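You operate a simulated robot arm through the tools that you are given. There is no shell and no other tool.

Carry out the task below with a simulated robot arm. There is one attempt and no reset: what you move stays moved.

TASK
Set the tamped yellow mould curing on the warm plate at mid, covered.
Fine: clamp open first; green cover square on the rim once the mould is on the plate; selector last, with the cover on; the plate stays on.

Only the result counts: the job must be done as asked and must still hold three seconds after the hand-in. Knocking over, shifting, dropping, spilling or breaking anything else fails it. A push-on lid holds only when it is set on centred and level and pressed home; a screw cap is set on level and turned clockwise until tight.

THE ROBOT
A 7-joint arm with a two-finger parallel gripper, fixed in place. Base frame: the origin is at the foot of the arm, x ahead of it, y to its left, z up; the work surface is at about z = 0.86. Readings come in m, rad, newtons and seconds.
Its first joint turns from -2.897 to 2.897 rad. Payload 4.4 kg.
The TCP is the grasp point between the finger pads, 0.023 m short of the fingertips. In the tool frame z runs along the fingers and y along their closing line. Largest opening 0.094 m; finger width 0.038, thickness 0.01; the body of the gripper, 0.054 by 0.096 m, starts 0.039 m behind the TCP.
Orientation is that of the tool frame in the base frame, as a unit quaternion [w, x, y, z]. With the fingers straight down and closing along the base's y, the tool's x points along the base's -x, its y along +y and its z along -z.

THE INTERFACE
- The arm moves only by the tool servo_tool. Its argument "rows" is a list of rows, each a list of 7 numbers: the finger opening in m, from 0 to 0.094, then the shift along the tool's x, y, z in m, then the turn, a rotation vector about the tool's x, y, z in rad. In form: [[jaw, dx, dy, dz, ax, ay, az], ...]. A call has 1 to 20 rows; each row shifts and turns the commanded pose from where the row before left it, along the tool's axes as they then stand. A row lasts 0.2 s, in which the tool goes at most 0.05 m and 0.15 rad; a call with a longer step from one row to the next is refused whole, and so is a gripper value outside its range. A pose out of reach is approached as far as the arm can. The call stops where the force on the tool passes 40 N (or 10 N more than at its start, if that is more) or the arm is blocked; 0.2 s more then pass. The fingers move at their own pace (about 0.072 m/s each) and stop on an object; they squeeze with about 45 N. The grip force told is the motor's: it shows also when the fingers shut on nothing. Time passes only in rows, and 0.2 s behind the last, so rows that do not move let the fingers close. It gives the time, the measured TCP pose, the force on the tool (base axes), the opening and the grip force at its end, in the units of the frame above (readings bear some noise), with the torque about the TCP (base axes, N m) and any sound that the robot's microphone picked up, and new pictures: "views" is both (left out), scene, wrist or none.
- Cameras (640 x 400 px; columns grow to the right, rows downward): "scene" is fixed at [0.2209, 0.4988, 1.6279]; the picture's right is [-0.32, -0.95, 0.00], its down [-0.75, 0.25, -0.61] and it looks along [0.58, -0.19, -0.79] (base axes); focal length 317 px, centre (320, 200). "wrist" rides on the gripper at [0.086, 0.016, -0.075] in the tool frame; the picture's right is [-0.18, 0.98, 0.00], its down [-0.58, -0.11, -0.81] and it looks along [-0.79, -0.15, 0.59] (tool axes); focal length 243 px, centre (320, 200). There is no depth. A picture from a camera that has moved, and an enlarged one, comes with that camera's place and axes in the base frame and with its lens.
- inspect(camera, box): a new picture of the part [left, top, right, bottom] of that camera's present view, enlarged. No time passes.
- sign_off(): hands the job in; it is judged then, once.

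Places have to be worked out from the pictures, the camera data and where the tool is seen. Open the gripper and draw the arm clear of the work before you hand the job in, unless the task says otherwise.

The tools are called after "Request:" by a JSON object that holds its "name" and its "arguments". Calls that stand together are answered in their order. servo_tool: Moves the arm, as the interface text tells. Its arguments: {"type":"object","properties":{"rows":{"type":"array"},"views":{"type":"string","enum":["both","scene","wrist","none"]}},"required":["rows"]} The other tools are called the same way: inspect (camera, box) takes an enlarged picture of a part of a camera's view; sign_off () hands the job in.

At the start:

```text
clock: 0.0
ee_pos: [0.8412, -0.0236, 1.1489]
tcp_rot: [0.002, 0.001, 1.0, 0.0]
wrist_force: [-0.1, 0.0, -1.0]
ft_torque: [0.03, 0.06, 0.04]
width: 0.0941
gripper_force: 0.1
```

scene: 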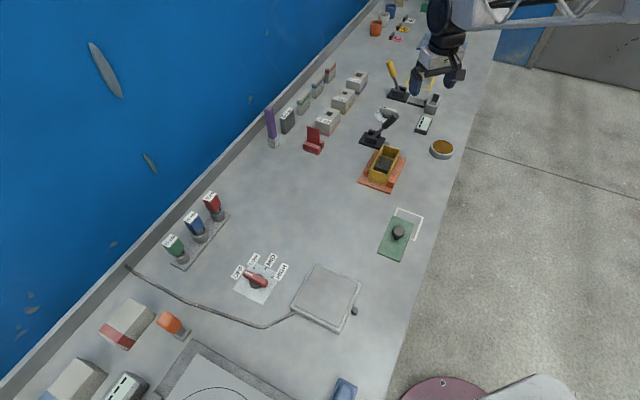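
wrist: 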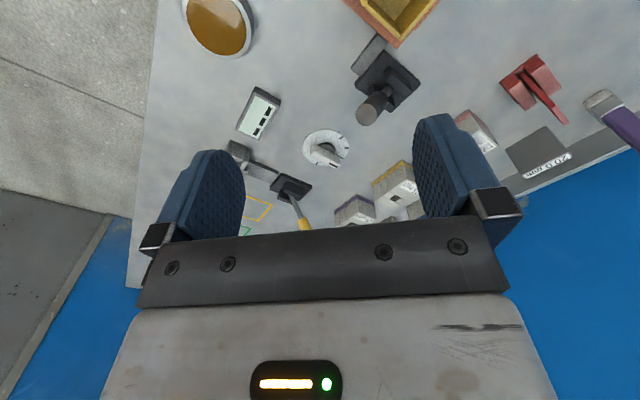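

The scene shows a yellow mould on an orange base, a toggle-clamp-like thing near it, a green cover, a hotplate with a selector, and a red item. I'll enlarge several regions before moving.

Request:
{"name": "inspect", "arguments": {"camera": "scene", "box": [330, 90, 470, 200]}}

Request:
{"name": "inspect", "arguments": {"camera": "scene", "box": [220, 190, 440, 340]}}

Request:
{"name": "inspect", "arguments": {"camera": "scene", "box": [250, 50, 390, 160]}}

Request:
{"name": "inspect", "arguments": {"camera": "scene", "box": [140, 180, 300, 300]}}

Request:
{"name": "inspect", "arguments": {"camera": "wrist", "box": [180, 0, 640, 240]}}

```text
3.64 times, centred on (400, 145) of scene
camera zoom: at [0.2209, 0.4988, 1.6279], right [-0.32, -0.95, 0.0], down [-0.75, 0.25, -0.61], along [0.58, -0.19, -0.79], focal length 1152 px, centre (29, 400)
```

zoom: 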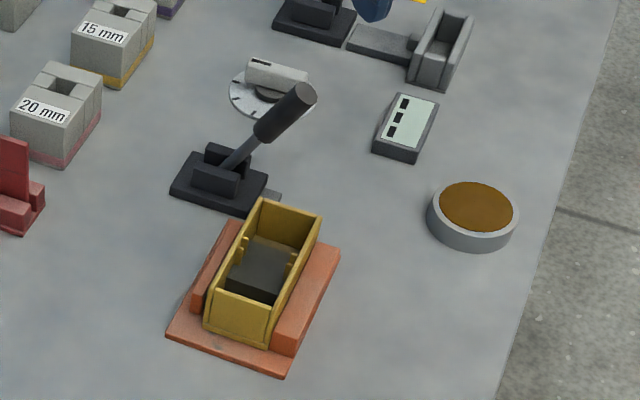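

```text
2.67 times, centred on (330, 265) of scene
camera zoom: at [0.2209, 0.4988, 1.6279], right [-0.32, -0.95, 0.0], down [-0.75, 0.25, -0.61], along [0.58, -0.19, -0.79], focal length 845 px, centre (293, 27)
```

zoom: 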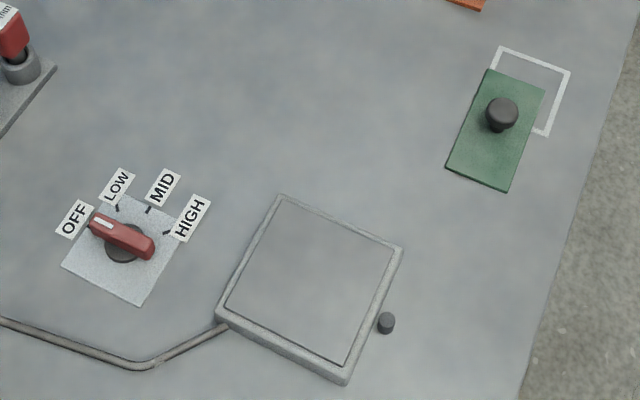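

```text
3.64 times, centred on (320, 105) of scene
camera zoom: at [0.2209, 0.4988, 1.6279], right [-0.32, -0.95, 0.0], down [-0.75, 0.25, -0.61], along [0.58, -0.19, -0.79], focal length 1152 px, centre (320, 546)
```

zoom: 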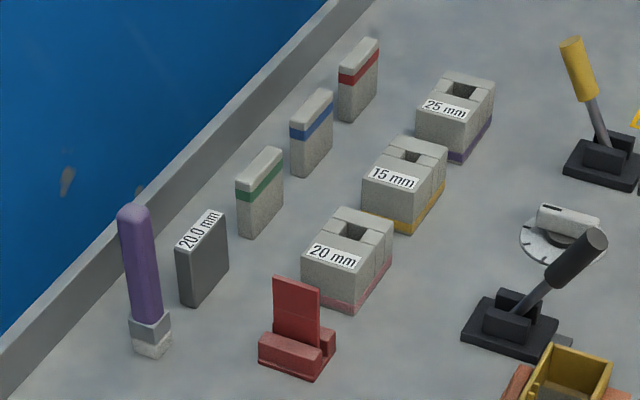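

```text
3.33 times, centred on (220, 240) of scene
camera zoom: at [0.2209, 0.4988, 1.6279], right [-0.32, -0.95, 0.0], down [-0.75, 0.25, -0.61], along [0.58, -0.19, -0.79], focal length 1056 px, centre (653, 67)
```

zoom: 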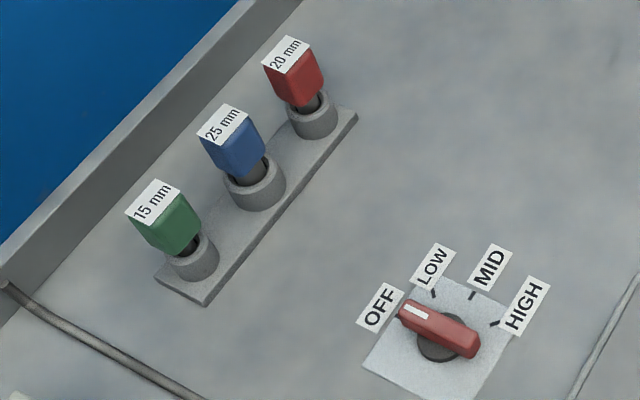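

```text
1.39 times, centred on (410, 120) of wrist
camera zoom: at [0.7549, -0.0058, 1.2224], right [0.19, 0.98, 0.0], down [0.58, -0.11, 0.81], along [0.79, -0.15, -0.59], focal length 338 px, centre (195, 311)
```

zoom: 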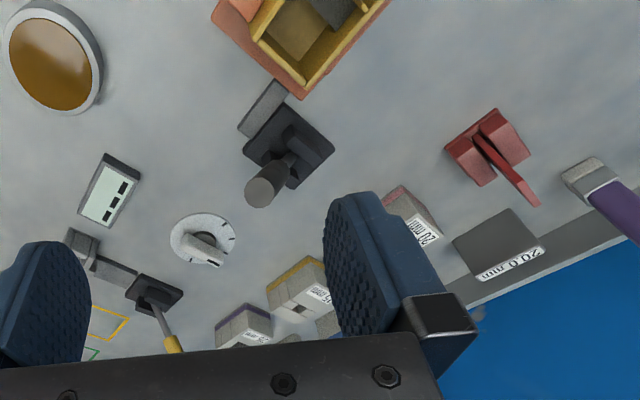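

I judge the table to run diagonally (about -45° in base axes), with the mould near (0.83, 0.08), cover near (0.58, 0.16), plate near (0.49, 0.39). I'll zoom tighter on the clamp, mould, plate, knob and the rest of the bench.

Request:
{"name": "inspect", "arguments": {"camera": "scene", "box": [355, 100, 411, 135]}}

Request:
{"name": "inspect", "arguments": {"camera": "scene", "box": [350, 130, 414, 200]}}

Request:
{"name": "inspect", "arguments": {"camera": "scene", "box": [335, 290, 375, 320]}}

Request:
{"name": "inspect", "arguments": {"camera": "scene", "box": [225, 245, 305, 305]}}

Request:
{"name": "inspect", "arguments": {"camera": "scene", "box": [0, 280, 400, 400]}}

Request:
{"name": "inspect", "arguments": {"camera": "scene", "box": [360, 0, 470, 110]}}

Request:
{"name": "inspect", "arguments": {"camera": "scene", "box": [370, 200, 430, 265]}}

```text
11.43 times, centred on (383, 118) of scene
camera zoom: at [0.2209, 0.4988, 1.6279], right [-0.32, -0.95, 0.0], down [-0.75, 0.25, -0.61], along [0.58, -0.19, -0.79], focal length 3620 px, centre (-400, 1143)
```

zoom: 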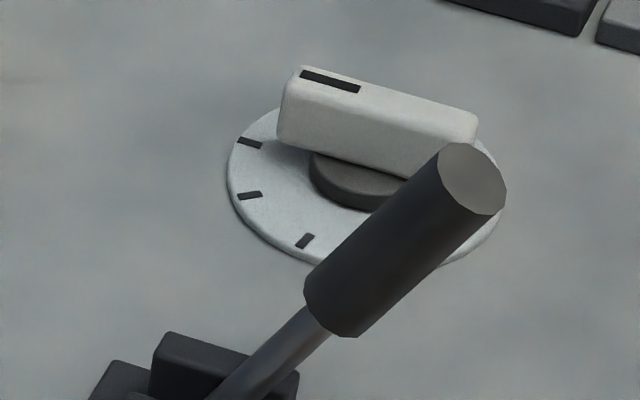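

```text
5.71 times, centred on (382, 165) of scene
camera zoom: at [0.2209, 0.4988, 1.6279], right [-0.32, -0.95, 0.0], down [-0.75, 0.25, -0.61], along [0.58, -0.19, -0.79], focal length 1810 px, centre (-34, 400)
```

zoom: 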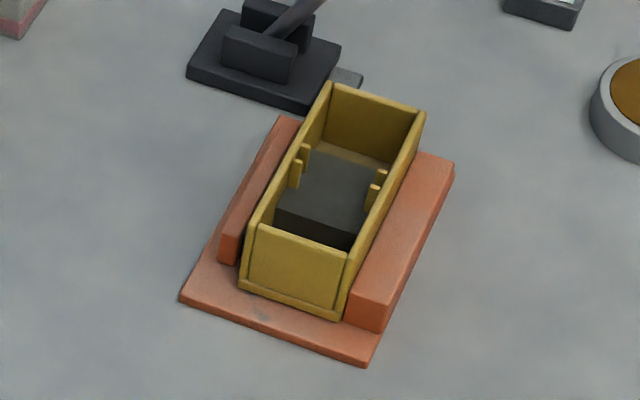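

```text
13.33 times, centred on (355, 305) of scene
camera zoom: at [0.2209, 0.4988, 1.6279], right [-0.32, -0.95, 0.0], down [-0.75, 0.25, -0.61], along [0.58, -0.19, -0.79], focal length 4224 px, centre (-147, -1200)
```

zoom: 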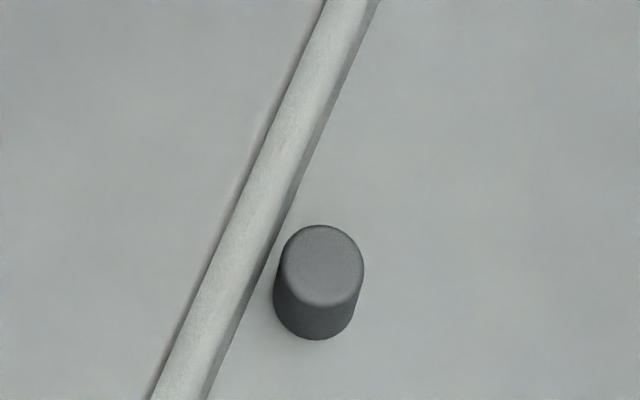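

```text
6.67 times, centred on (265, 275) of scene
camera zoom: at [0.2209, 0.4988, 1.6279], right [-0.32, -0.95, 0.0], down [-0.75, 0.25, -0.61], along [0.58, -0.19, -0.79], focal length 2112 px, centre (687, -300)
```

zoom: 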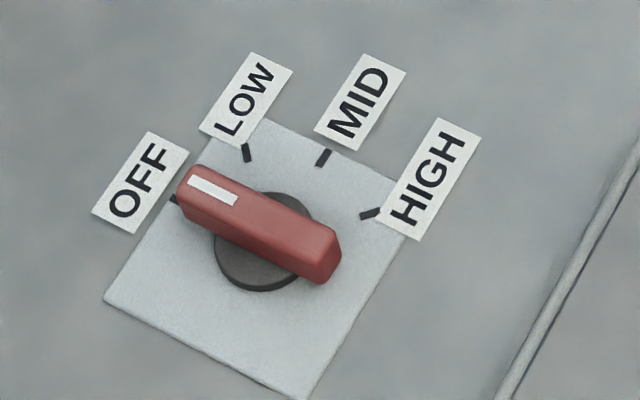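

```text
1.60 times, centred on (200, 340) of scene
camera zoom: at [0.2209, 0.4988, 1.6279], right [-0.32, -0.95, 0.0], down [-0.75, 0.25, -0.61], along [0.58, -0.19, -0.79], focal length 507 px, centre (512, -24)
```

zoom: 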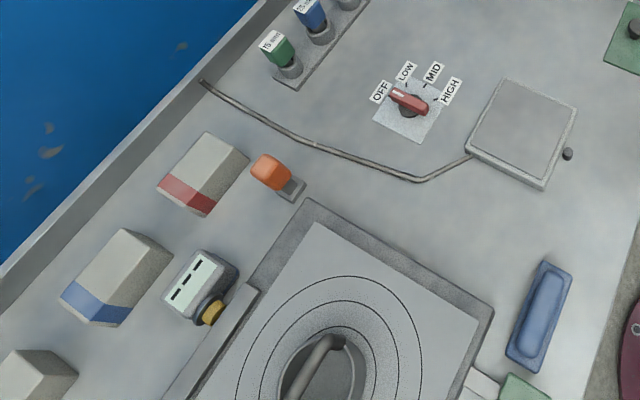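

```text
3.64 times, centred on (415, 55) of scene
camera zoom: at [0.2209, 0.4988, 1.6279], right [-0.32, -0.95, 0.0], down [-0.75, 0.25, -0.61], along [0.58, -0.19, -0.79], focal length 1152 px, centre (-26, 727)
```

zoom: 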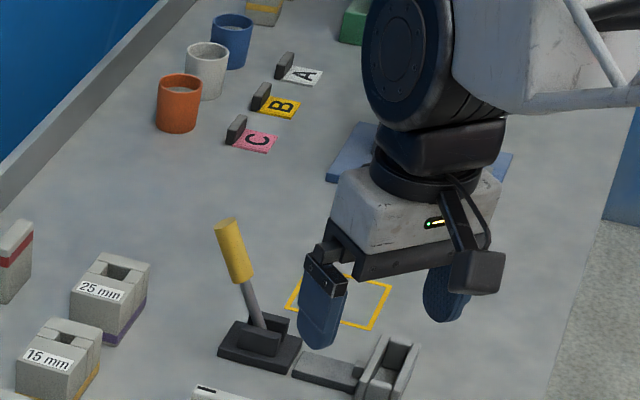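

```text
6.15 times, centred on (400, 232) of scene
camera zoom: at [0.2209, 0.4988, 1.6279], right [-0.32, -0.95, 0.0], down [-0.75, 0.25, -0.61], along [0.58, -0.19, -0.79], focal length 1950 px, centre (-172, 0)
```

zoom: 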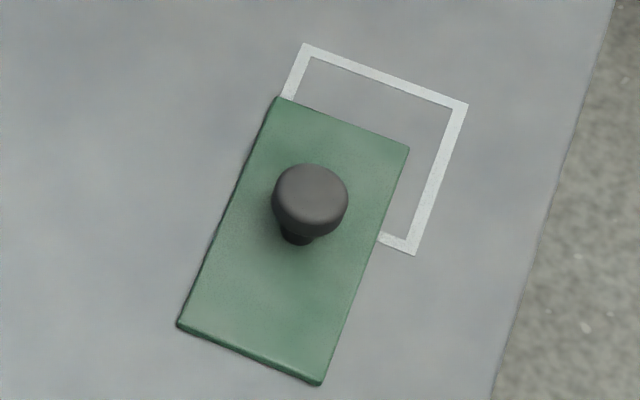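

The black clamp lever seems to lean toward the front edge (-y side), and its plunger is hidden behind the mould. I'll turn the tool 45° so the wrist camera looks along the bench and move to view the clamp and mould.

Request:
{"name": "servo_tool", "arguments": {"rows": [[0.094, 0, 0, 0, 0, 0, 0.131], [0.094, 0, 0, 0, 0, 0, 0.131], [0.094, 0, 0, 0, 0, 0, 0.131], [0.094, 0, 0, 0, 0, 0, 0.131], [0.094, 0, 0, 0, 0, 0, 0.131], [0.094, 0, 0, 0, 0, 0, 0.13], [0.094, 0.023, 0.0277, 0.01, 0, 0, 0], [0.094, 0.023, 0.0277, 0.01, 0, 0, 0], [0.094, 0.023, 0.0277, 0.01, 0, 0, 0], [0.094, 0.023, 0.0277, 0.01, 0, 0, 0], [0.094, 0.023, 0.0277, 0.01, 0, 0, 0], [0.094, 0.023, 0.0277, 0.01, 0, 0, 0]]}}

```text
clock: 2.6
ee_pos: [0.8615, 0.1927, 1.0885]
tcp_rot: [0.001, 0.383, 0.924, 0.0]
wrist_force: [-0.2, 0.6, 0.8]
ft_torque: [-0.05, 0.02, 0.01]
width: 0.0939
gripper_force: 0.1
camera wrist: at [0.8122, 0.2669, 1.1639], right [0.83, 0.56, 0.0], down [0.33, -0.49, 0.81], along [0.46, -0.67, -0.59], focal length 243 px, centre (320, 200)
```

scene: 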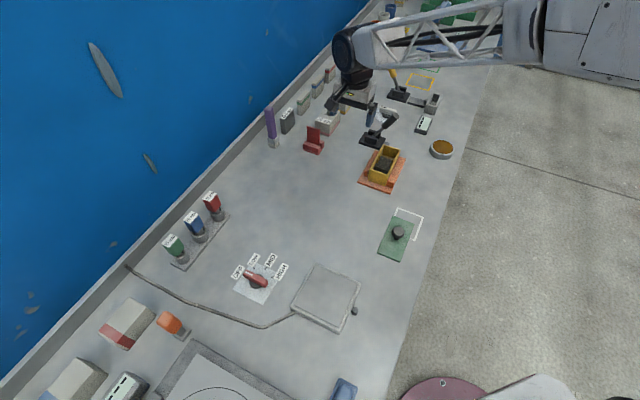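
wrist: 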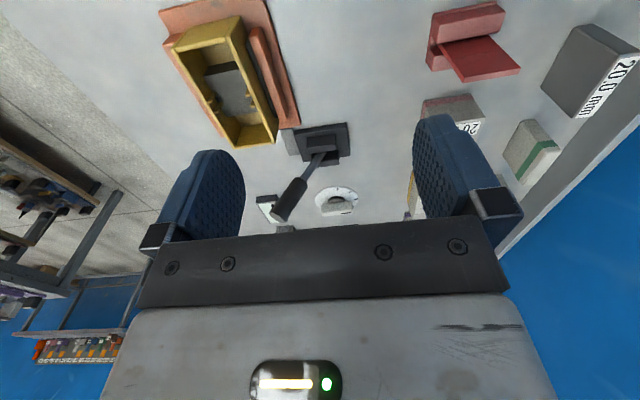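

Request:
{"name": "inspect", "arguments": {"camera": "wrist", "box": [150, 0, 370, 230]}}

Request:
{"name": "inspect", "arguments": {"camera": "scene", "box": [380, 50, 450, 120]}}

Request:
{"name": "inspect", "arguments": {"camera": "wrist", "box": [240, 100, 370, 230]}}

```text
1.74 times, centred on (260, 115) of wrist
camera zoom: at [0.8122, 0.2669, 1.1639], right [0.83, 0.56, 0.0], down [0.33, -0.49, 0.81], along [0.46, -0.67, -0.59], focal length 422 px, centre (424, 348)
```

zoom: 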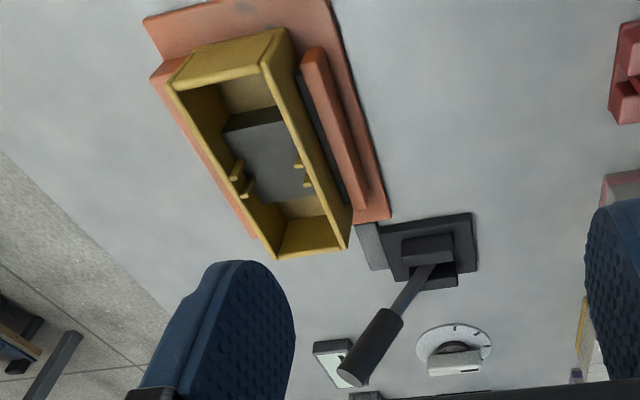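

```text
5.71 times, centred on (415, 85) of scene
camera zoom: at [0.2209, 0.4988, 1.6279], right [-0.32, -0.95, 0.0], down [-0.75, 0.25, -0.61], along [0.58, -0.19, -0.79], focal length 1810 px, centre (-223, 857)
```

zoom: 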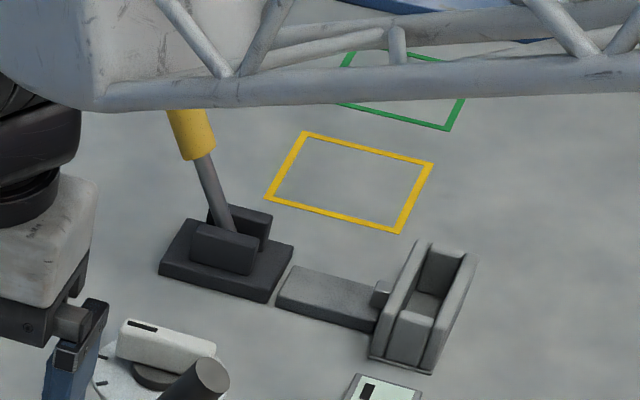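

```text
3.08 times, centred on (305, 165) of wrist
camera zoom: at [0.8122, 0.2669, 1.1639], right [0.83, 0.56, 0.0], down [0.33, -0.49, 0.81], along [0.46, -0.67, -0.59], focal length 746 px, centre (366, 308)
```

zoom: 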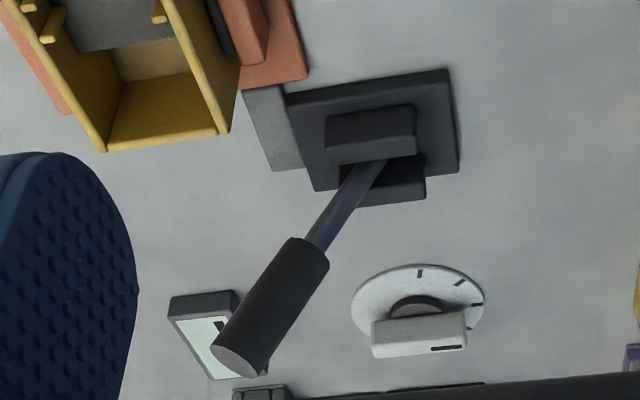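

The lever leans toward the front edge while the yellow-handled twin leans toward the wall; I need to see how the black clamp's jaw meets the mould. Zooming closely on the cradle and lever foot.

Request:
{"name": "inspect", "arguments": {"camera": "scene", "box": [355, 120, 405, 195]}}

Request:
{"name": "inspect", "arguments": {"camera": "scene", "box": [366, 142, 396, 162]}}

Request:
{"name": "inspect", "arguments": {"camera": "wrist", "box": [160, 0, 300, 150]}}

Request:
{"name": "inspect", "arguments": {"camera": "scene", "box": [355, 100, 405, 150]}}

```text
5.33 times, centred on (380, 158) of scene
camera zoom: at [0.2209, 0.4988, 1.6279], right [-0.32, -0.95, 0.0], down [-0.75, 0.25, -0.61], along [0.58, -0.19, -0.79], focal length 1690 px, centre (0, 427)
```

zoom: 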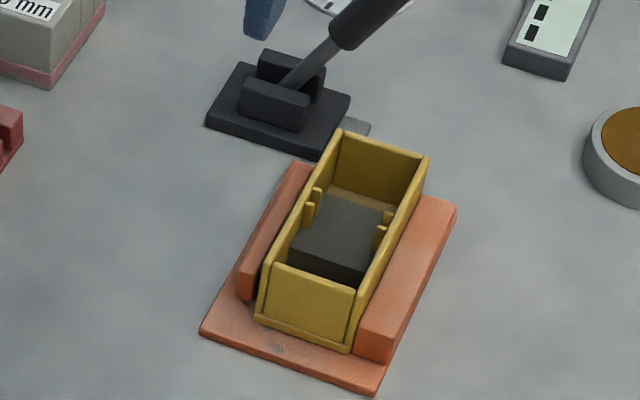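

```text
16.00 times, centred on (381, 152) of scene
camera zoom: at [0.2209, 0.4988, 1.6279], right [-0.32, -0.95, 0.0], down [-0.75, 0.25, -0.61], along [0.58, -0.19, -0.79], focal length 5069 px, centre (-656, 968)
```

zoom: 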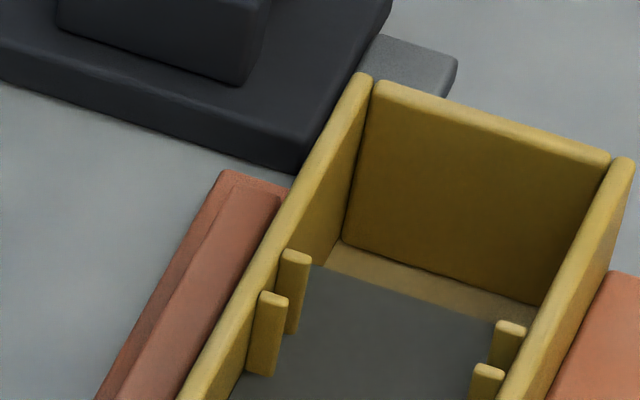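

```text
2.67 times, centred on (230, 75) of wrist
camera zoom: at [0.8122, 0.2669, 1.1639], right [0.83, 0.56, 0.0], down [0.33, -0.49, 0.81], along [0.46, -0.67, -0.59], focal length 647 px, centre (560, 533)
```

zoom: 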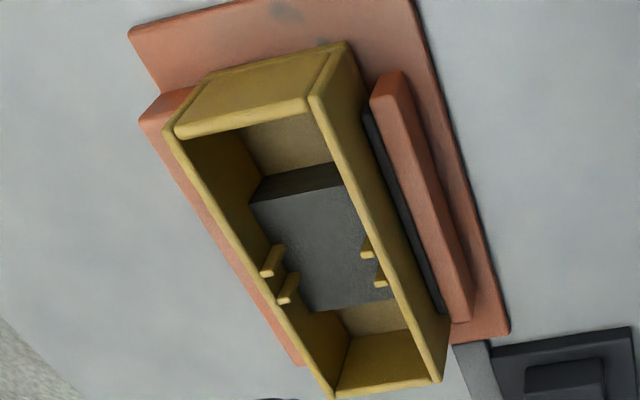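

```text
8.00 times, centred on (380, 125) of scene
camera zoom: at [0.2209, 0.4988, 1.6279], right [-0.32, -0.95, 0.0], down [-0.75, 0.25, -0.61], along [0.58, -0.19, -0.79], focal length 2534 px, centre (-160, 800)
```

zoom: 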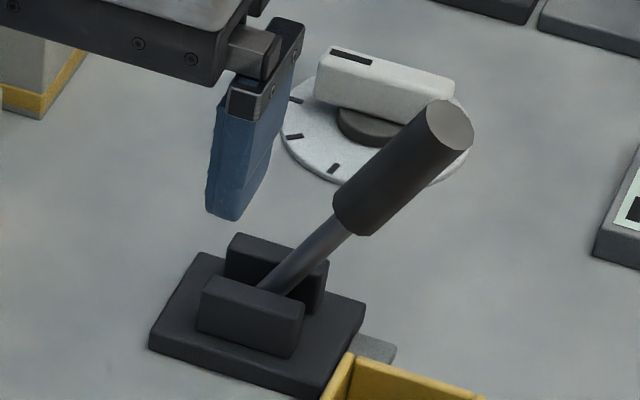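

The dark pad between the wall-side orange bar and the mould looks like the clamp jaw pressed against it, so the black lever (foot ≈(0.966,0.054), tip ≈(0.919,0.017,1.00)) is in its closed position and should be swung toward the wall. I'll close the fingers and go to the front side of the handle, first staying above, then lowering.

Request:
{"name": "servo_tool", "arguments": {"rows": [[0.0, -0.0334, -0.02506, 0, 0, 0, 0], [0.0, -0.0334, -0.02506, 0, 0, 0, 0], [0.0, -0.0334, -0.02506, 0, 0, 0, 0], [0.0, -0.0334, -0.02506, 0, 0, 0, 0], [0.0, -0.0334, -0.02506, 0, 0, 0, 0], [0.0, 0, 0, 0.025, 0, 0, 0], [0.0, 0, 0, 0.025, 0, 0, 0], [0.0, 0, 0, 0.025, 0, 0, 0], [0.0, 0, 0, 0.02, 0, 0, 0]]}}

```text
clock: 4.6
ee_pos: [0.8922, -0.0155, 0.9918]
tcp_rot: [0.001, 0.383, 0.924, 0.0]
wrist_force: [-0.3, -0.1, -0.6]
ft_torque: [-0.01, 0.0, 0.01]
width: 0.0
gripper_force: 42.3
camera wrist: at [0.8413, 0.058, 1.0661], right [0.83, 0.56, 0.0], down [0.33, -0.49, 0.81], along [0.46, -0.67, -0.59], focal length 243 px, centre (320, 200)
```

scene: 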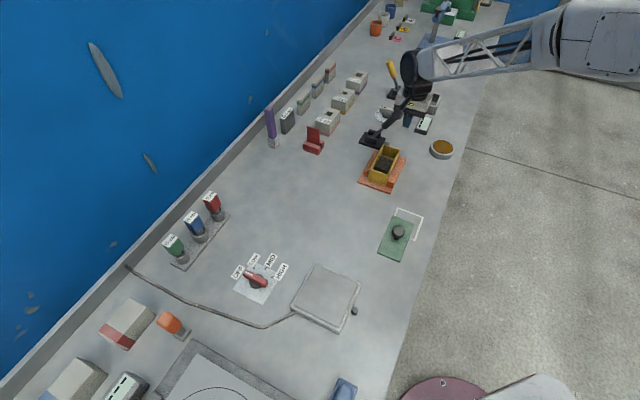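
wrist: 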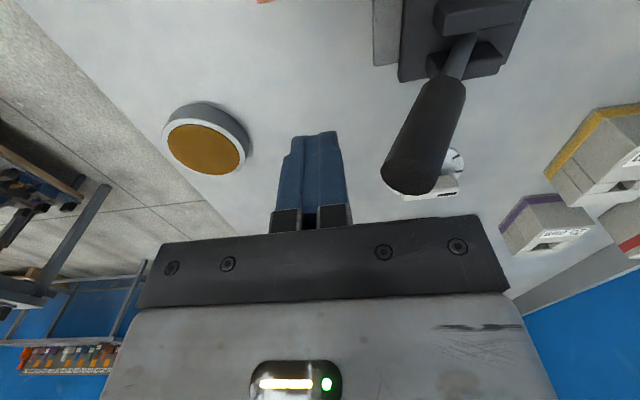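

The fingers sit just in front of the handle tip (tip ≈(0.914,0.016,1.00)). I push toward the wall in small steps and watch force.

Request:
{"name": "servo_tool", "arguments": {"rows": [[0.0, 0, 0.012, 0, 0, 0, 0], [0.0, 0, 0.012, 0, 0, 0, 0], [0.0, 0, 0.01, 0, 0, 0, 0], [0.0, 0, 0.01, 0, 0, 0, 0], [0.0, 0, 0.01, 0, 0, 0, 0], [0.0, 0, 0.01, 0, 0, 0, 0]]}}

```text
clock: 6.0
ee_pos: [0.938, 0.0285, 0.9929]
tcp_rot: [0.001, 0.384, 0.923, 0.0]
wrist_force: [-0.7, 0.0, 0.3]
ft_torque: [0.0, -0.03, 0.0]
width: 0.0
gripper_force: 42.6
camera wrist: at [0.8881, 0.1036, 1.0678], right [0.83, 0.56, 0.0], down [0.33, -0.49, 0.81], along [0.46, -0.67, -0.59], focal length 243 px, centre (320, 200)
```

scene: 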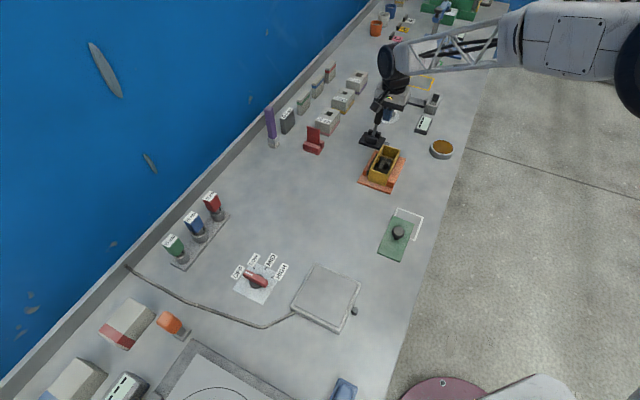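
wrist: 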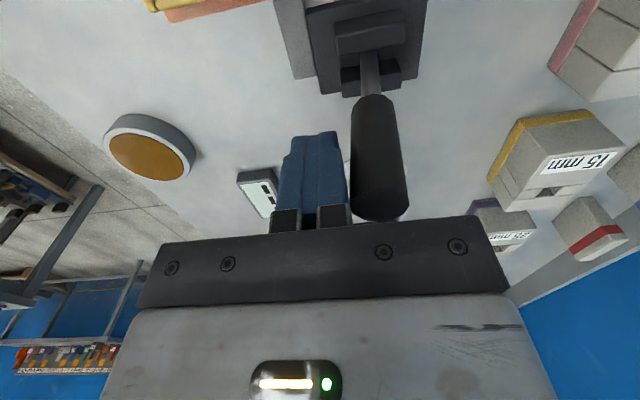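

The lever is following with little force and is nearly upright. I continue pushing toward the wall.

Request:
{"name": "servo_tool", "arguments": {"rows": [[0.0, 0, 0.01, 0, 0, 0, 0], [0.0, 0, 0.01, 0, 0, 0, 0], [0.0, 0, 0.01, 0, 0, 0, 0], [0.0, 0, 0.01, 0, 0, 0, 0], [0.0, 0, 0.01, 0, 0, 0, 0]]}}

```text
clock: 7.2
ee_pos: [0.9718, 0.066, 0.9927]
tcp_rot: [0.002, 0.383, 0.924, 0.0]
wrist_force: [-0.3, -1.3, 0.4]
ft_torque: [-0.01, 0.0, 0.0]
width: 0.0
gripper_force: 42.4
camera wrist: at [0.9221, 0.1395, 1.0681], right [0.83, 0.56, 0.0], down [0.33, -0.49, 0.81], along [0.46, -0.67, -0.59], focal length 243 px, centre (320, 200)
```

scene: 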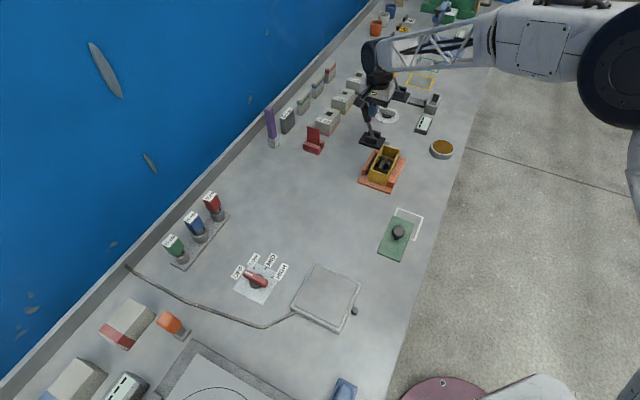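
wrist: 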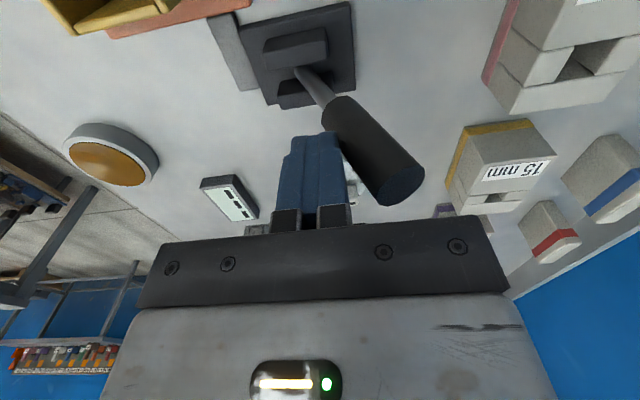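

The lever is past upright and leaning toward the wall. I push a bit more to find the end stop.

Request:
{"name": "servo_tool", "arguments": {"rows": [[0.0, 0, 0.008, 0, 0, 0, 0], [0.0, 0, 0.008, 0, 0, 0, 0], [0.0, 0, 0.008, 0, 0, 0, 0]]}}

Request:
{"name": "inspect", "arguments": {"camera": "wrist", "box": [200, 0, 460, 230]}}

Request:
{"name": "inspect", "arguments": {"camera": "scene", "box": [350, 80, 440, 200]}}

```text
clock: 8.0
ee_pos: [0.9821, 0.0772, 0.9926]
tcp_rot: [-0.001, 0.384, 0.923, -0.002]
wrist_force: [-23.4, -11.6, 9.9]
ft_torque: [-0.24, 0.46, 0.12]
width: 0.0
gripper_force: 42.5
stopped in row 3: the force on the tool passed its limit at 58 N (the readings are from after the stop); the commanded pose is now the measured one
camera wrist: at [0.934, 0.1503, 1.0679], right [0.83, 0.56, -0.01], down [0.34, -0.49, 0.81], along [0.45, -0.67, -0.59], focal length 243 px, centre (320, 200)
```

scene: 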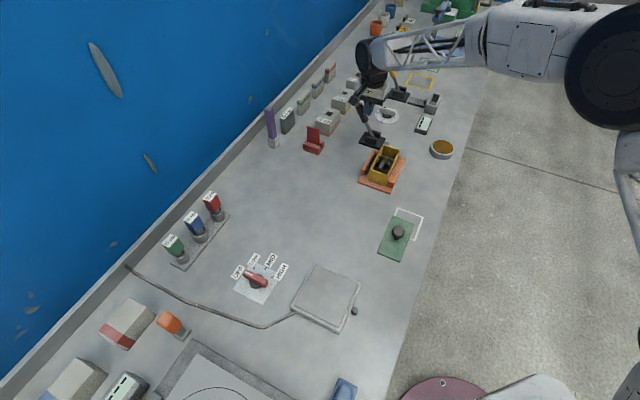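
wrist: 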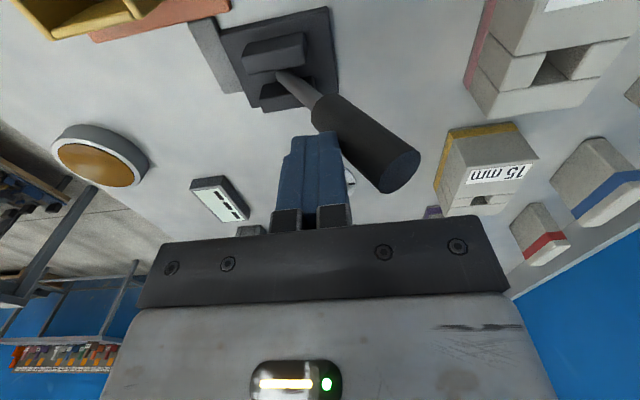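

```text
1.74 times, centred on (330, 115) of wrist
camera zoom: at [0.934, 0.1503, 1.0679], right [0.83, 0.56, -0.01], down [0.34, -0.49, 0.81], along [0.45, -0.67, -0.59], focal length 422 px, centre (303, 348)
```

zoom: 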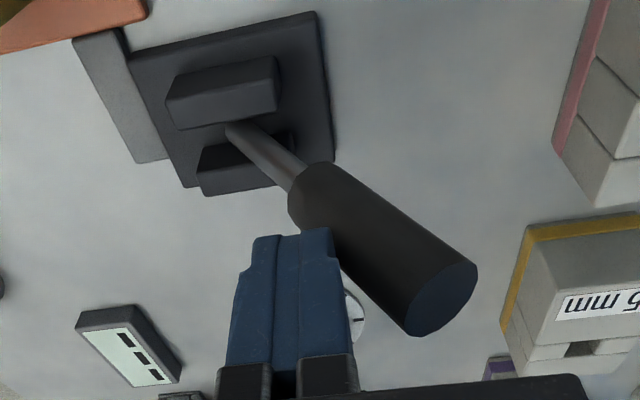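

```text
3.33 times, centred on (395, 140) of scene
camera zoom: at [0.2209, 0.4988, 1.6279], right [-0.32, -0.95, 0.0], down [-0.75, 0.25, -0.61], along [0.58, -0.19, -0.79], focal length 1056 px, centre (70, 400)
```

zoom: 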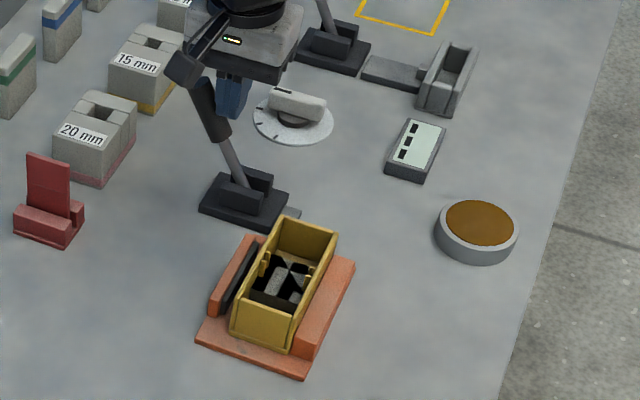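

The lever hit its end stop and the dark jaw has withdrawn to the orange bar, leaving a gap beside the mould: clamp open. I back off and rise, then check the mould's inside, which looks different.

Request:
{"name": "servo_tool", "arguments": {"rows": [[0.0, 0, -0.02, 0, 0, 0, 0], [0.0, 0, -0.03, 0, 0, 0, 0], [0.0, 0, -0.03, -0.02, 0, 0, 0], [0.0, 0, 0, -0.04, 0, 0, 0], [0.094, 0, 0, -0.04, 0, 0, 0], [0.094, 0, -0.03, -0.03, 0, 0, 0]]}}

Request:
{"name": "inspect", "arguments": {"camera": "scene", "box": [350, 100, 414, 200]}}

Request:
{"name": "inspect", "arguments": {"camera": "scene", "box": [364, 140, 404, 190]}}

```text
clock: 9.3
ee_pos: [0.9073, 0.0035, 1.1187]
tcp_rot: [-0.002, 0.383, 0.924, -0.002]
wrist_force: [-0.3, -0.7, -0.3]
ft_torque: [0.03, -0.01, -0.02]
width: 0.0824
gripper_force: 0.4
camera wrist: at [0.8577, 0.0767, 1.1937], right [0.83, 0.56, -0.01], down [0.34, -0.49, 0.81], along [0.45, -0.67, -0.59], focal length 243 px, centre (320, 200)
```

scene: 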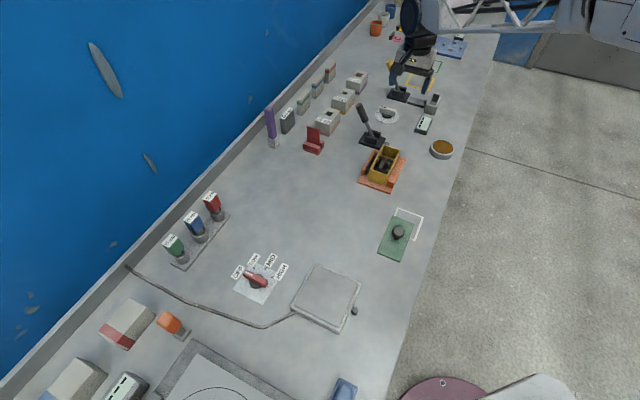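
wrist: 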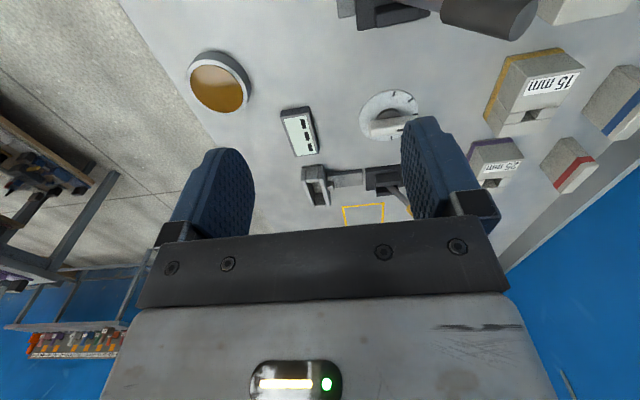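

```text
4.00 times, centred on (382, 150) of scene
camera zoom: at [0.2209, 0.4988, 1.6279], right [-0.32, -0.95, 0.0], down [-0.75, 0.25, -0.61], along [0.58, -0.19, -0.79], focal length 1267 px, centre (72, 400)
```

zoom: 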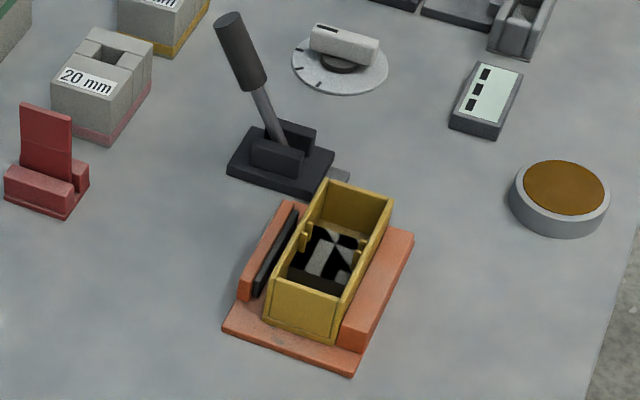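

```text
8.00 times, centred on (384, 165) of scene
camera zoom: at [0.2209, 0.4988, 1.6279], right [-0.32, -0.95, 0.0], down [-0.75, 0.25, -0.61], along [0.58, -0.19, -0.79], focal length 2534 px, centre (-192, 480)
```

zoom: 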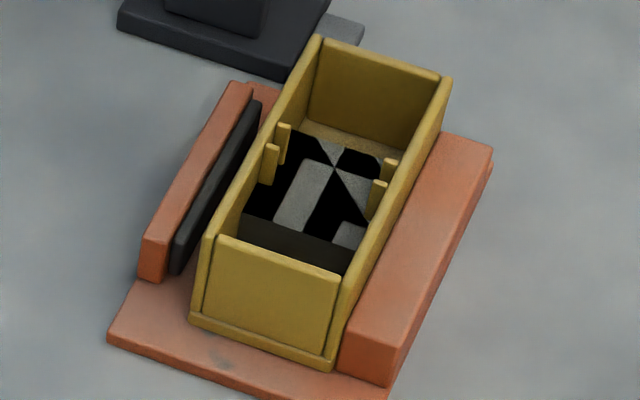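

The lever now leans to the wall and there's a clear gap between the jaw and the mould. The mould's rim centre computes to about (0.830, 0.081), rim z≈0.918, long axis at -45°, width ≈0.056; I move above it with open fingers to check alignment with the wrist camera.

Request:
{"name": "servo_tool", "arguments": {"rows": [[0.094, 0.0274, 0, 0.022, 0, 0, 0], [0.094, 0.0274, 0, 0.022, 0, 0, 0], [0.094, 0.0274, 0, 0.022, 0, 0, 0], [0.094, 0.0274, 0, 0.022, 0, 0, 0], [0.094, 0, 0, 0, 0, 0, 0]]}}

Request:
{"name": "inspect", "arguments": {"camera": "scene", "box": [350, 100, 420, 190]}}

Request:
{"name": "inspect", "arguments": {"camera": "wrist", "box": [120, 0, 520, 250]}}

```text
clock: 10.6
ee_pos: [0.8288, 0.0779, 1.0373]
tcp_rot: [-0.001, 0.384, 0.923, -0.002]
wrist_force: [-0.5, -0.9, 0.8]
ft_torque: [-0.04, -0.01, 0.0]
width: 0.0939
gripper_force: 0.0
camera wrist: at [0.7796, 0.1519, 1.1111], right [0.83, 0.56, 0.0], down [0.34, -0.49, 0.81], along [0.45, -0.67, -0.59], focal length 243 px, centre (320, 200)
```

scene: 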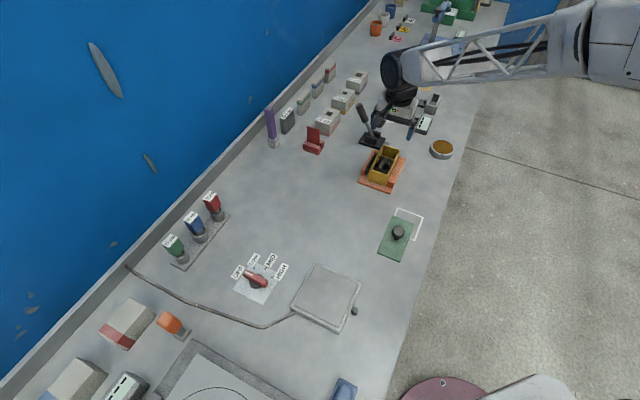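
wrist: 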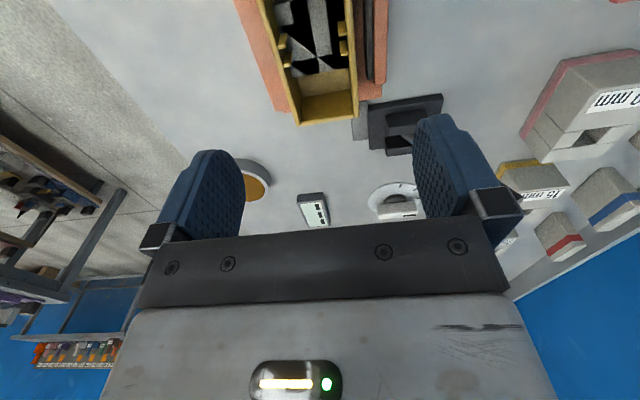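

```text
4.44 times, centred on (385, 145) of scene
camera zoom: at [0.2209, 0.4988, 1.6279], right [-0.32, -0.95, 0.0], down [-0.75, 0.25, -0.61], along [0.58, -0.19, -0.79], focal length 1408 px, centre (31, 444)
```

zoom: 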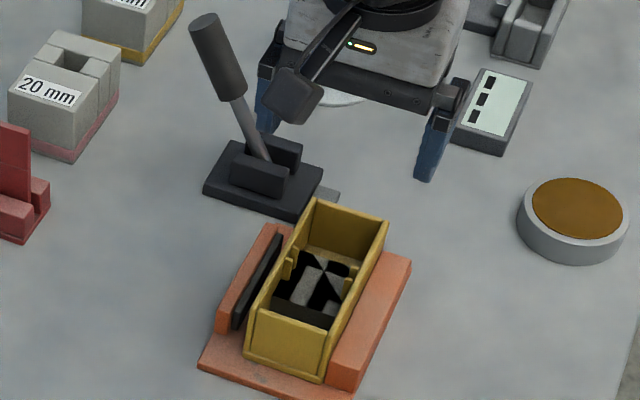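

```text
1.60 times, centred on (320, 125) of wrist
camera zoom: at [0.7796, 0.1519, 1.1111], right [0.83, 0.56, 0.0], down [0.34, -0.49, 0.81], along [0.45, -0.67, -0.59], focal length 388 px, centre (320, 320)
```

zoom: 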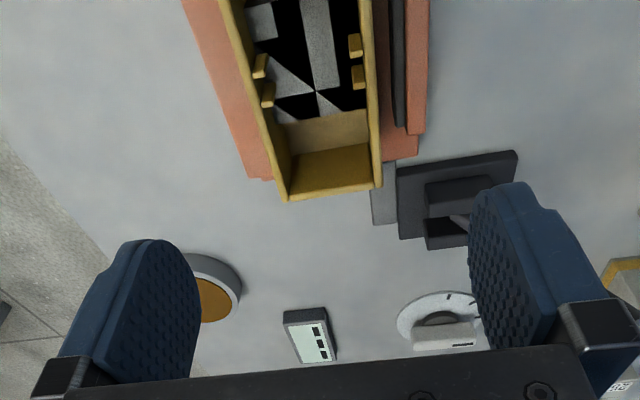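

The scene and wrist views disagree slightly about the rim, suggesting it's higher than assumed (~0.93–0.94). I back off along the bench so the wrist camera sees the whole mould.

Request:
{"name": "servo_tool", "arguments": {"rows": [[0.094, 0.033, 0, -0.008, 0, 0, 0], [0.094, 0.033, 0, -0.008, 0, 0, 0], [0.094, 0.033, 0, -0.007, 0, 0, 0], [0.094, 0, 0, 0, 0, 0, 0]], "views": "wrist"}}

Request:
{"name": "inspect", "arguments": {"camera": "wrist", "box": [200, 0, 440, 200]}}

Request:
{"name": "inspect", "arguments": {"camera": "scene", "box": [360, 138, 412, 192]}}

```text
clock: 11.6
ee_pos: [0.7577, 0.148, 1.0586]
tcp_rot: [-0.001, 0.384, 0.924, -0.002]
wrist_force: [-0.1, -0.4, 1.6]
ft_torque: [0.01, -0.01, 0.01]
width: 0.0939
gripper_force: 0.0
camera wrist: at [0.7078, 0.2212, 1.1339], right [0.83, 0.56, 0.0], down [0.34, -0.49, 0.81], along [0.45, -0.67, -0.59], focal length 243 px, centre (320, 200)
```

wrist: 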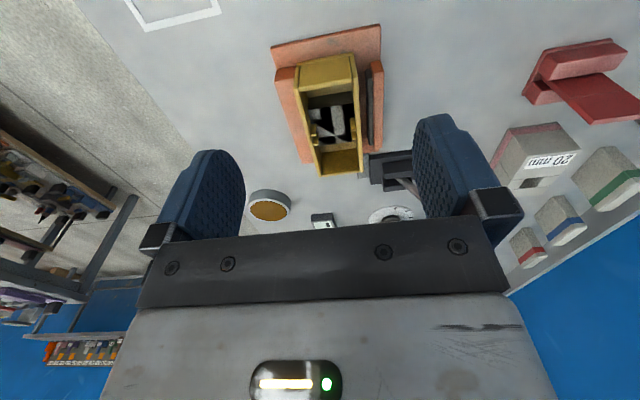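

```text
2.00 times, centred on (320, 100) of wrist
camera zoom: at [0.7078, 0.2212, 1.1339], right [0.83, 0.56, 0.0], down [0.34, -0.49, 0.81], along [0.45, -0.67, -0.59], focal length 485 px, centre (320, 400)
```

zoom: 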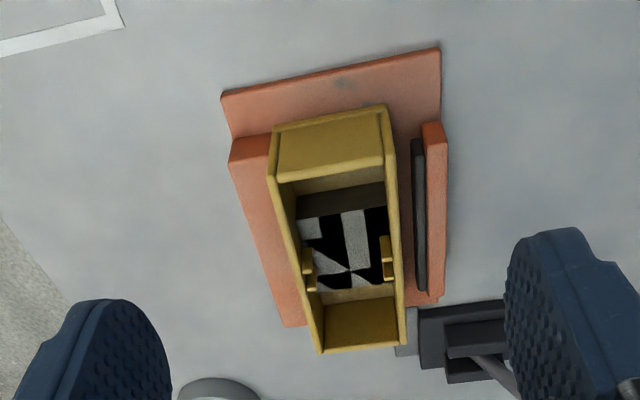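

```text
7.41 times, centred on (386, 165) of scene
camera zoom: at [0.2209, 0.4988, 1.6279], right [-0.32, -0.95, 0.0], down [-0.75, 0.25, -0.61], along [0.58, -0.19, -0.79], focal length 2347 px, centre (-169, 459)
```

zoom: 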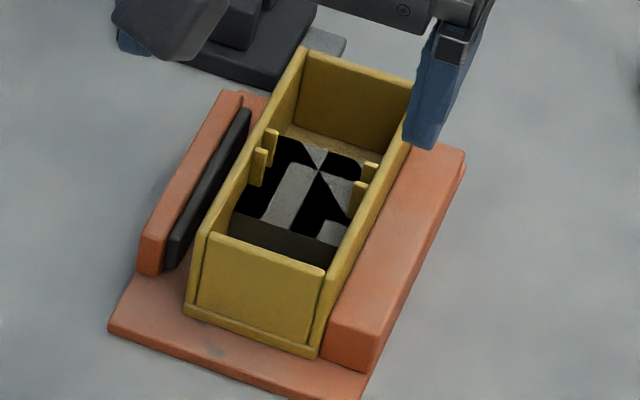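

Triangulating with refined camera axes gives rim z≈0.929, bottom ≈0.875, bars' tops ≈0.897, mould centre ≈(0.816, 0.088), long axis at -45°. I move over it at a hover height and look again before descending.

Request:
{"name": "servo_tool", "arguments": {"rows": [[0.094, -0.028, 0, 0.0195, 0, 0, 0], [0.094, -0.028, 0, 0.0195, 0, 0, 0], [0.094, -0.028, 0, 0.0195, 0, 0, 0], [0.094, 0, 0, 0, 0, 0, 0]]}}

Request:
{"name": "inspect", "arguments": {"camera": "scene", "box": [355, 120, 419, 192]}}

Request:
{"name": "inspect", "arguments": {"camera": "wrist", "box": [160, 0, 480, 240]}}

```text
clock: 12.6
ee_pos: [0.8192, 0.0872, 0.9992]
tcp_rot: [0.0, 0.384, 0.923, -0.003]
wrist_force: [0.5, 0.5, -1.2]
ft_torque: [-0.02, 0.01, 0.0]
width: 0.094
gripper_force: 0.0
camera wrist: at [0.77, 0.161, 1.0737], right [0.83, 0.56, -0.01], down [0.34, -0.49, 0.81], along [0.45, -0.67, -0.59], focal length 243 px, centre (320, 200)
```

scene: 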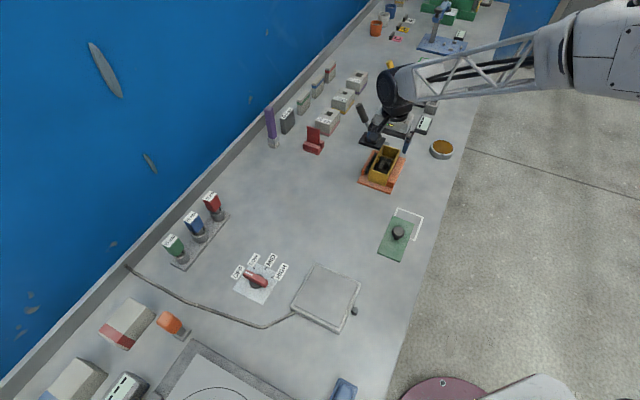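
wrist: 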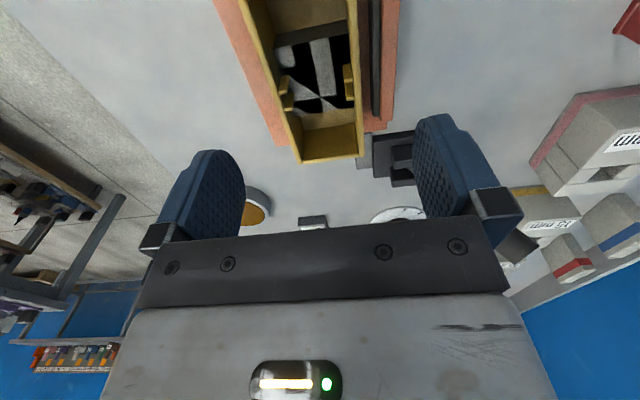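

```text
5.56 times, centred on (387, 156) of scene
camera zoom: at [0.2209, 0.4988, 1.6279], right [-0.32, -0.95, 0.0], down [-0.75, 0.25, -0.61], along [0.58, -0.19, -0.79], focal length 1760 px, centre (-52, 444)
```

zoom: 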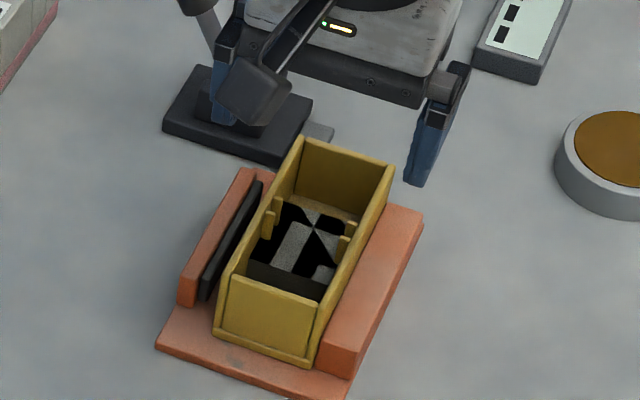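

```text
1.67 times, centred on (320, 120) of wrist
camera zoom: at [0.77, 0.161, 1.0737], right [0.83, 0.56, -0.01], down [0.34, -0.49, 0.81], along [0.45, -0.67, -0.59], focal length 404 px, centre (320, 333)
```

zoom: 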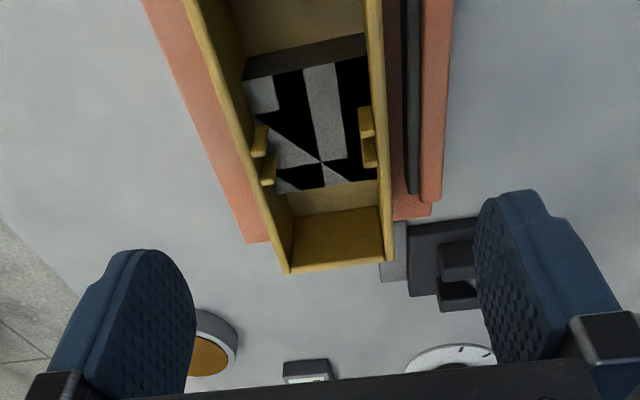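

The mould is centred between the fingers (within ~1 mm across), and I'm ~4 mm past centre lengthwise. I apply that small shift and level the tool, then descend so the fingertips stop just above the cradle bars.

Request:
{"name": "servo_tool", "arguments": {"rows": [[0.094, 0.004, 0, 0.012, -0.005, 0, 0], [0.094, 0, 0, 0.018, 0, 0, 0], [0.094, 0, 0, 0.018, 0, 0, 0], [0.094, 0, 0, 0.012, 0, 0, 0], [0.094, 0, 0, 0.012, 0, 0, 0], [0.094, 0, 0, 0, 0, 0, 0]]}}

Request:
{"name": "inspect", "arguments": {"camera": "scene", "box": [355, 120, 419, 192]}}

Request:
{"name": "inspect", "arguments": {"camera": "wrist", "box": [160, 0, 480, 240]}}

```text
clock: 13.9
ee_pos: [0.8164, 0.0893, 0.9276]
tcp_rot: [0.0, 0.383, 0.924, 0.0]
wrist_force: [0.4, -0.8, -0.5]
ft_torque: [-0.03, 0.01, 0.02]
width: 0.0942
gripper_force: 0.0
camera wrist: at [0.7667, 0.1637, 1.0023], right [0.83, 0.56, 0.0], down [0.33, -0.49, 0.81], along [0.45, -0.67, -0.59], focal length 243 px, centre (320, 200)
```

scene: 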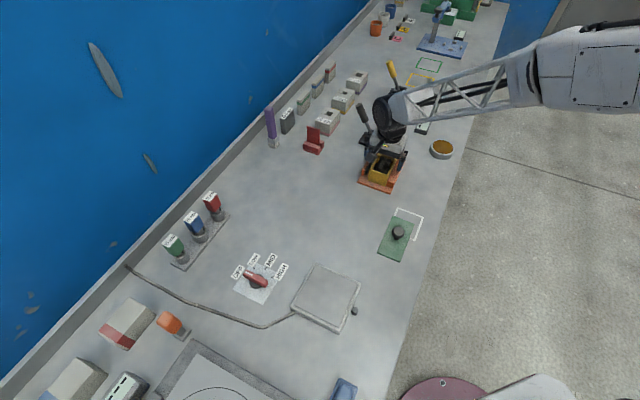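
wrist: 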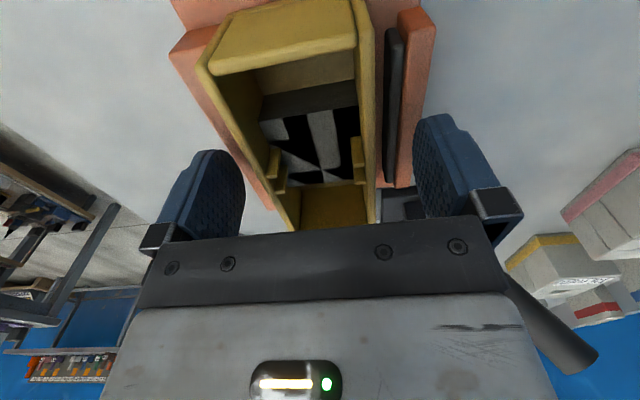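

```text
5.56 times, centred on (387, 156) of scene
camera zoom: at [0.2209, 0.4988, 1.6279], right [-0.32, -0.95, 0.0], down [-0.75, 0.25, -0.61], along [0.58, -0.19, -0.79], focal length 1760 px, centre (-52, 444)
```

zoom: 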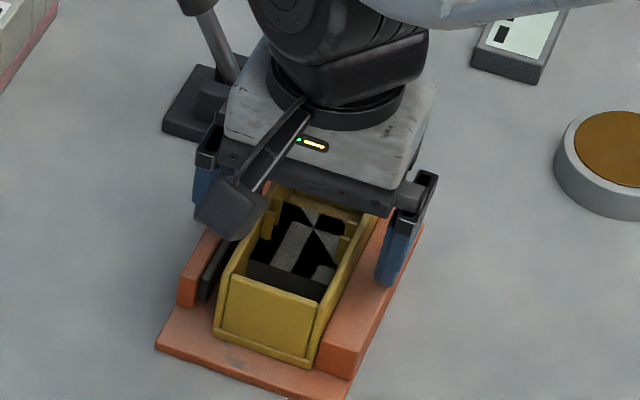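

```text
1.67 times, centred on (320, 120) of wrist
camera zoom: at [0.7667, 0.1637, 1.0023], right [0.83, 0.56, 0.0], down [0.33, -0.49, 0.81], along [0.45, -0.67, -0.59], focal length 404 px, centre (320, 333)
```

zoom: 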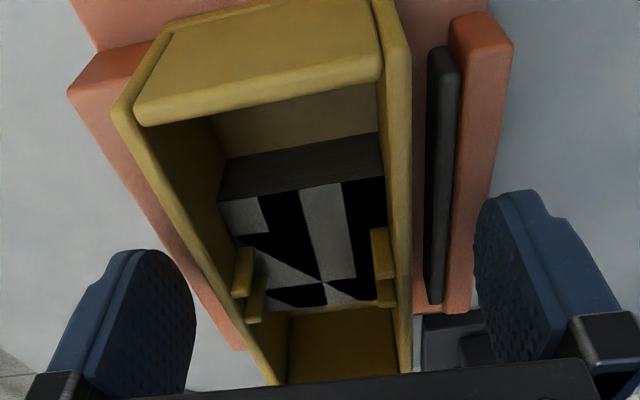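

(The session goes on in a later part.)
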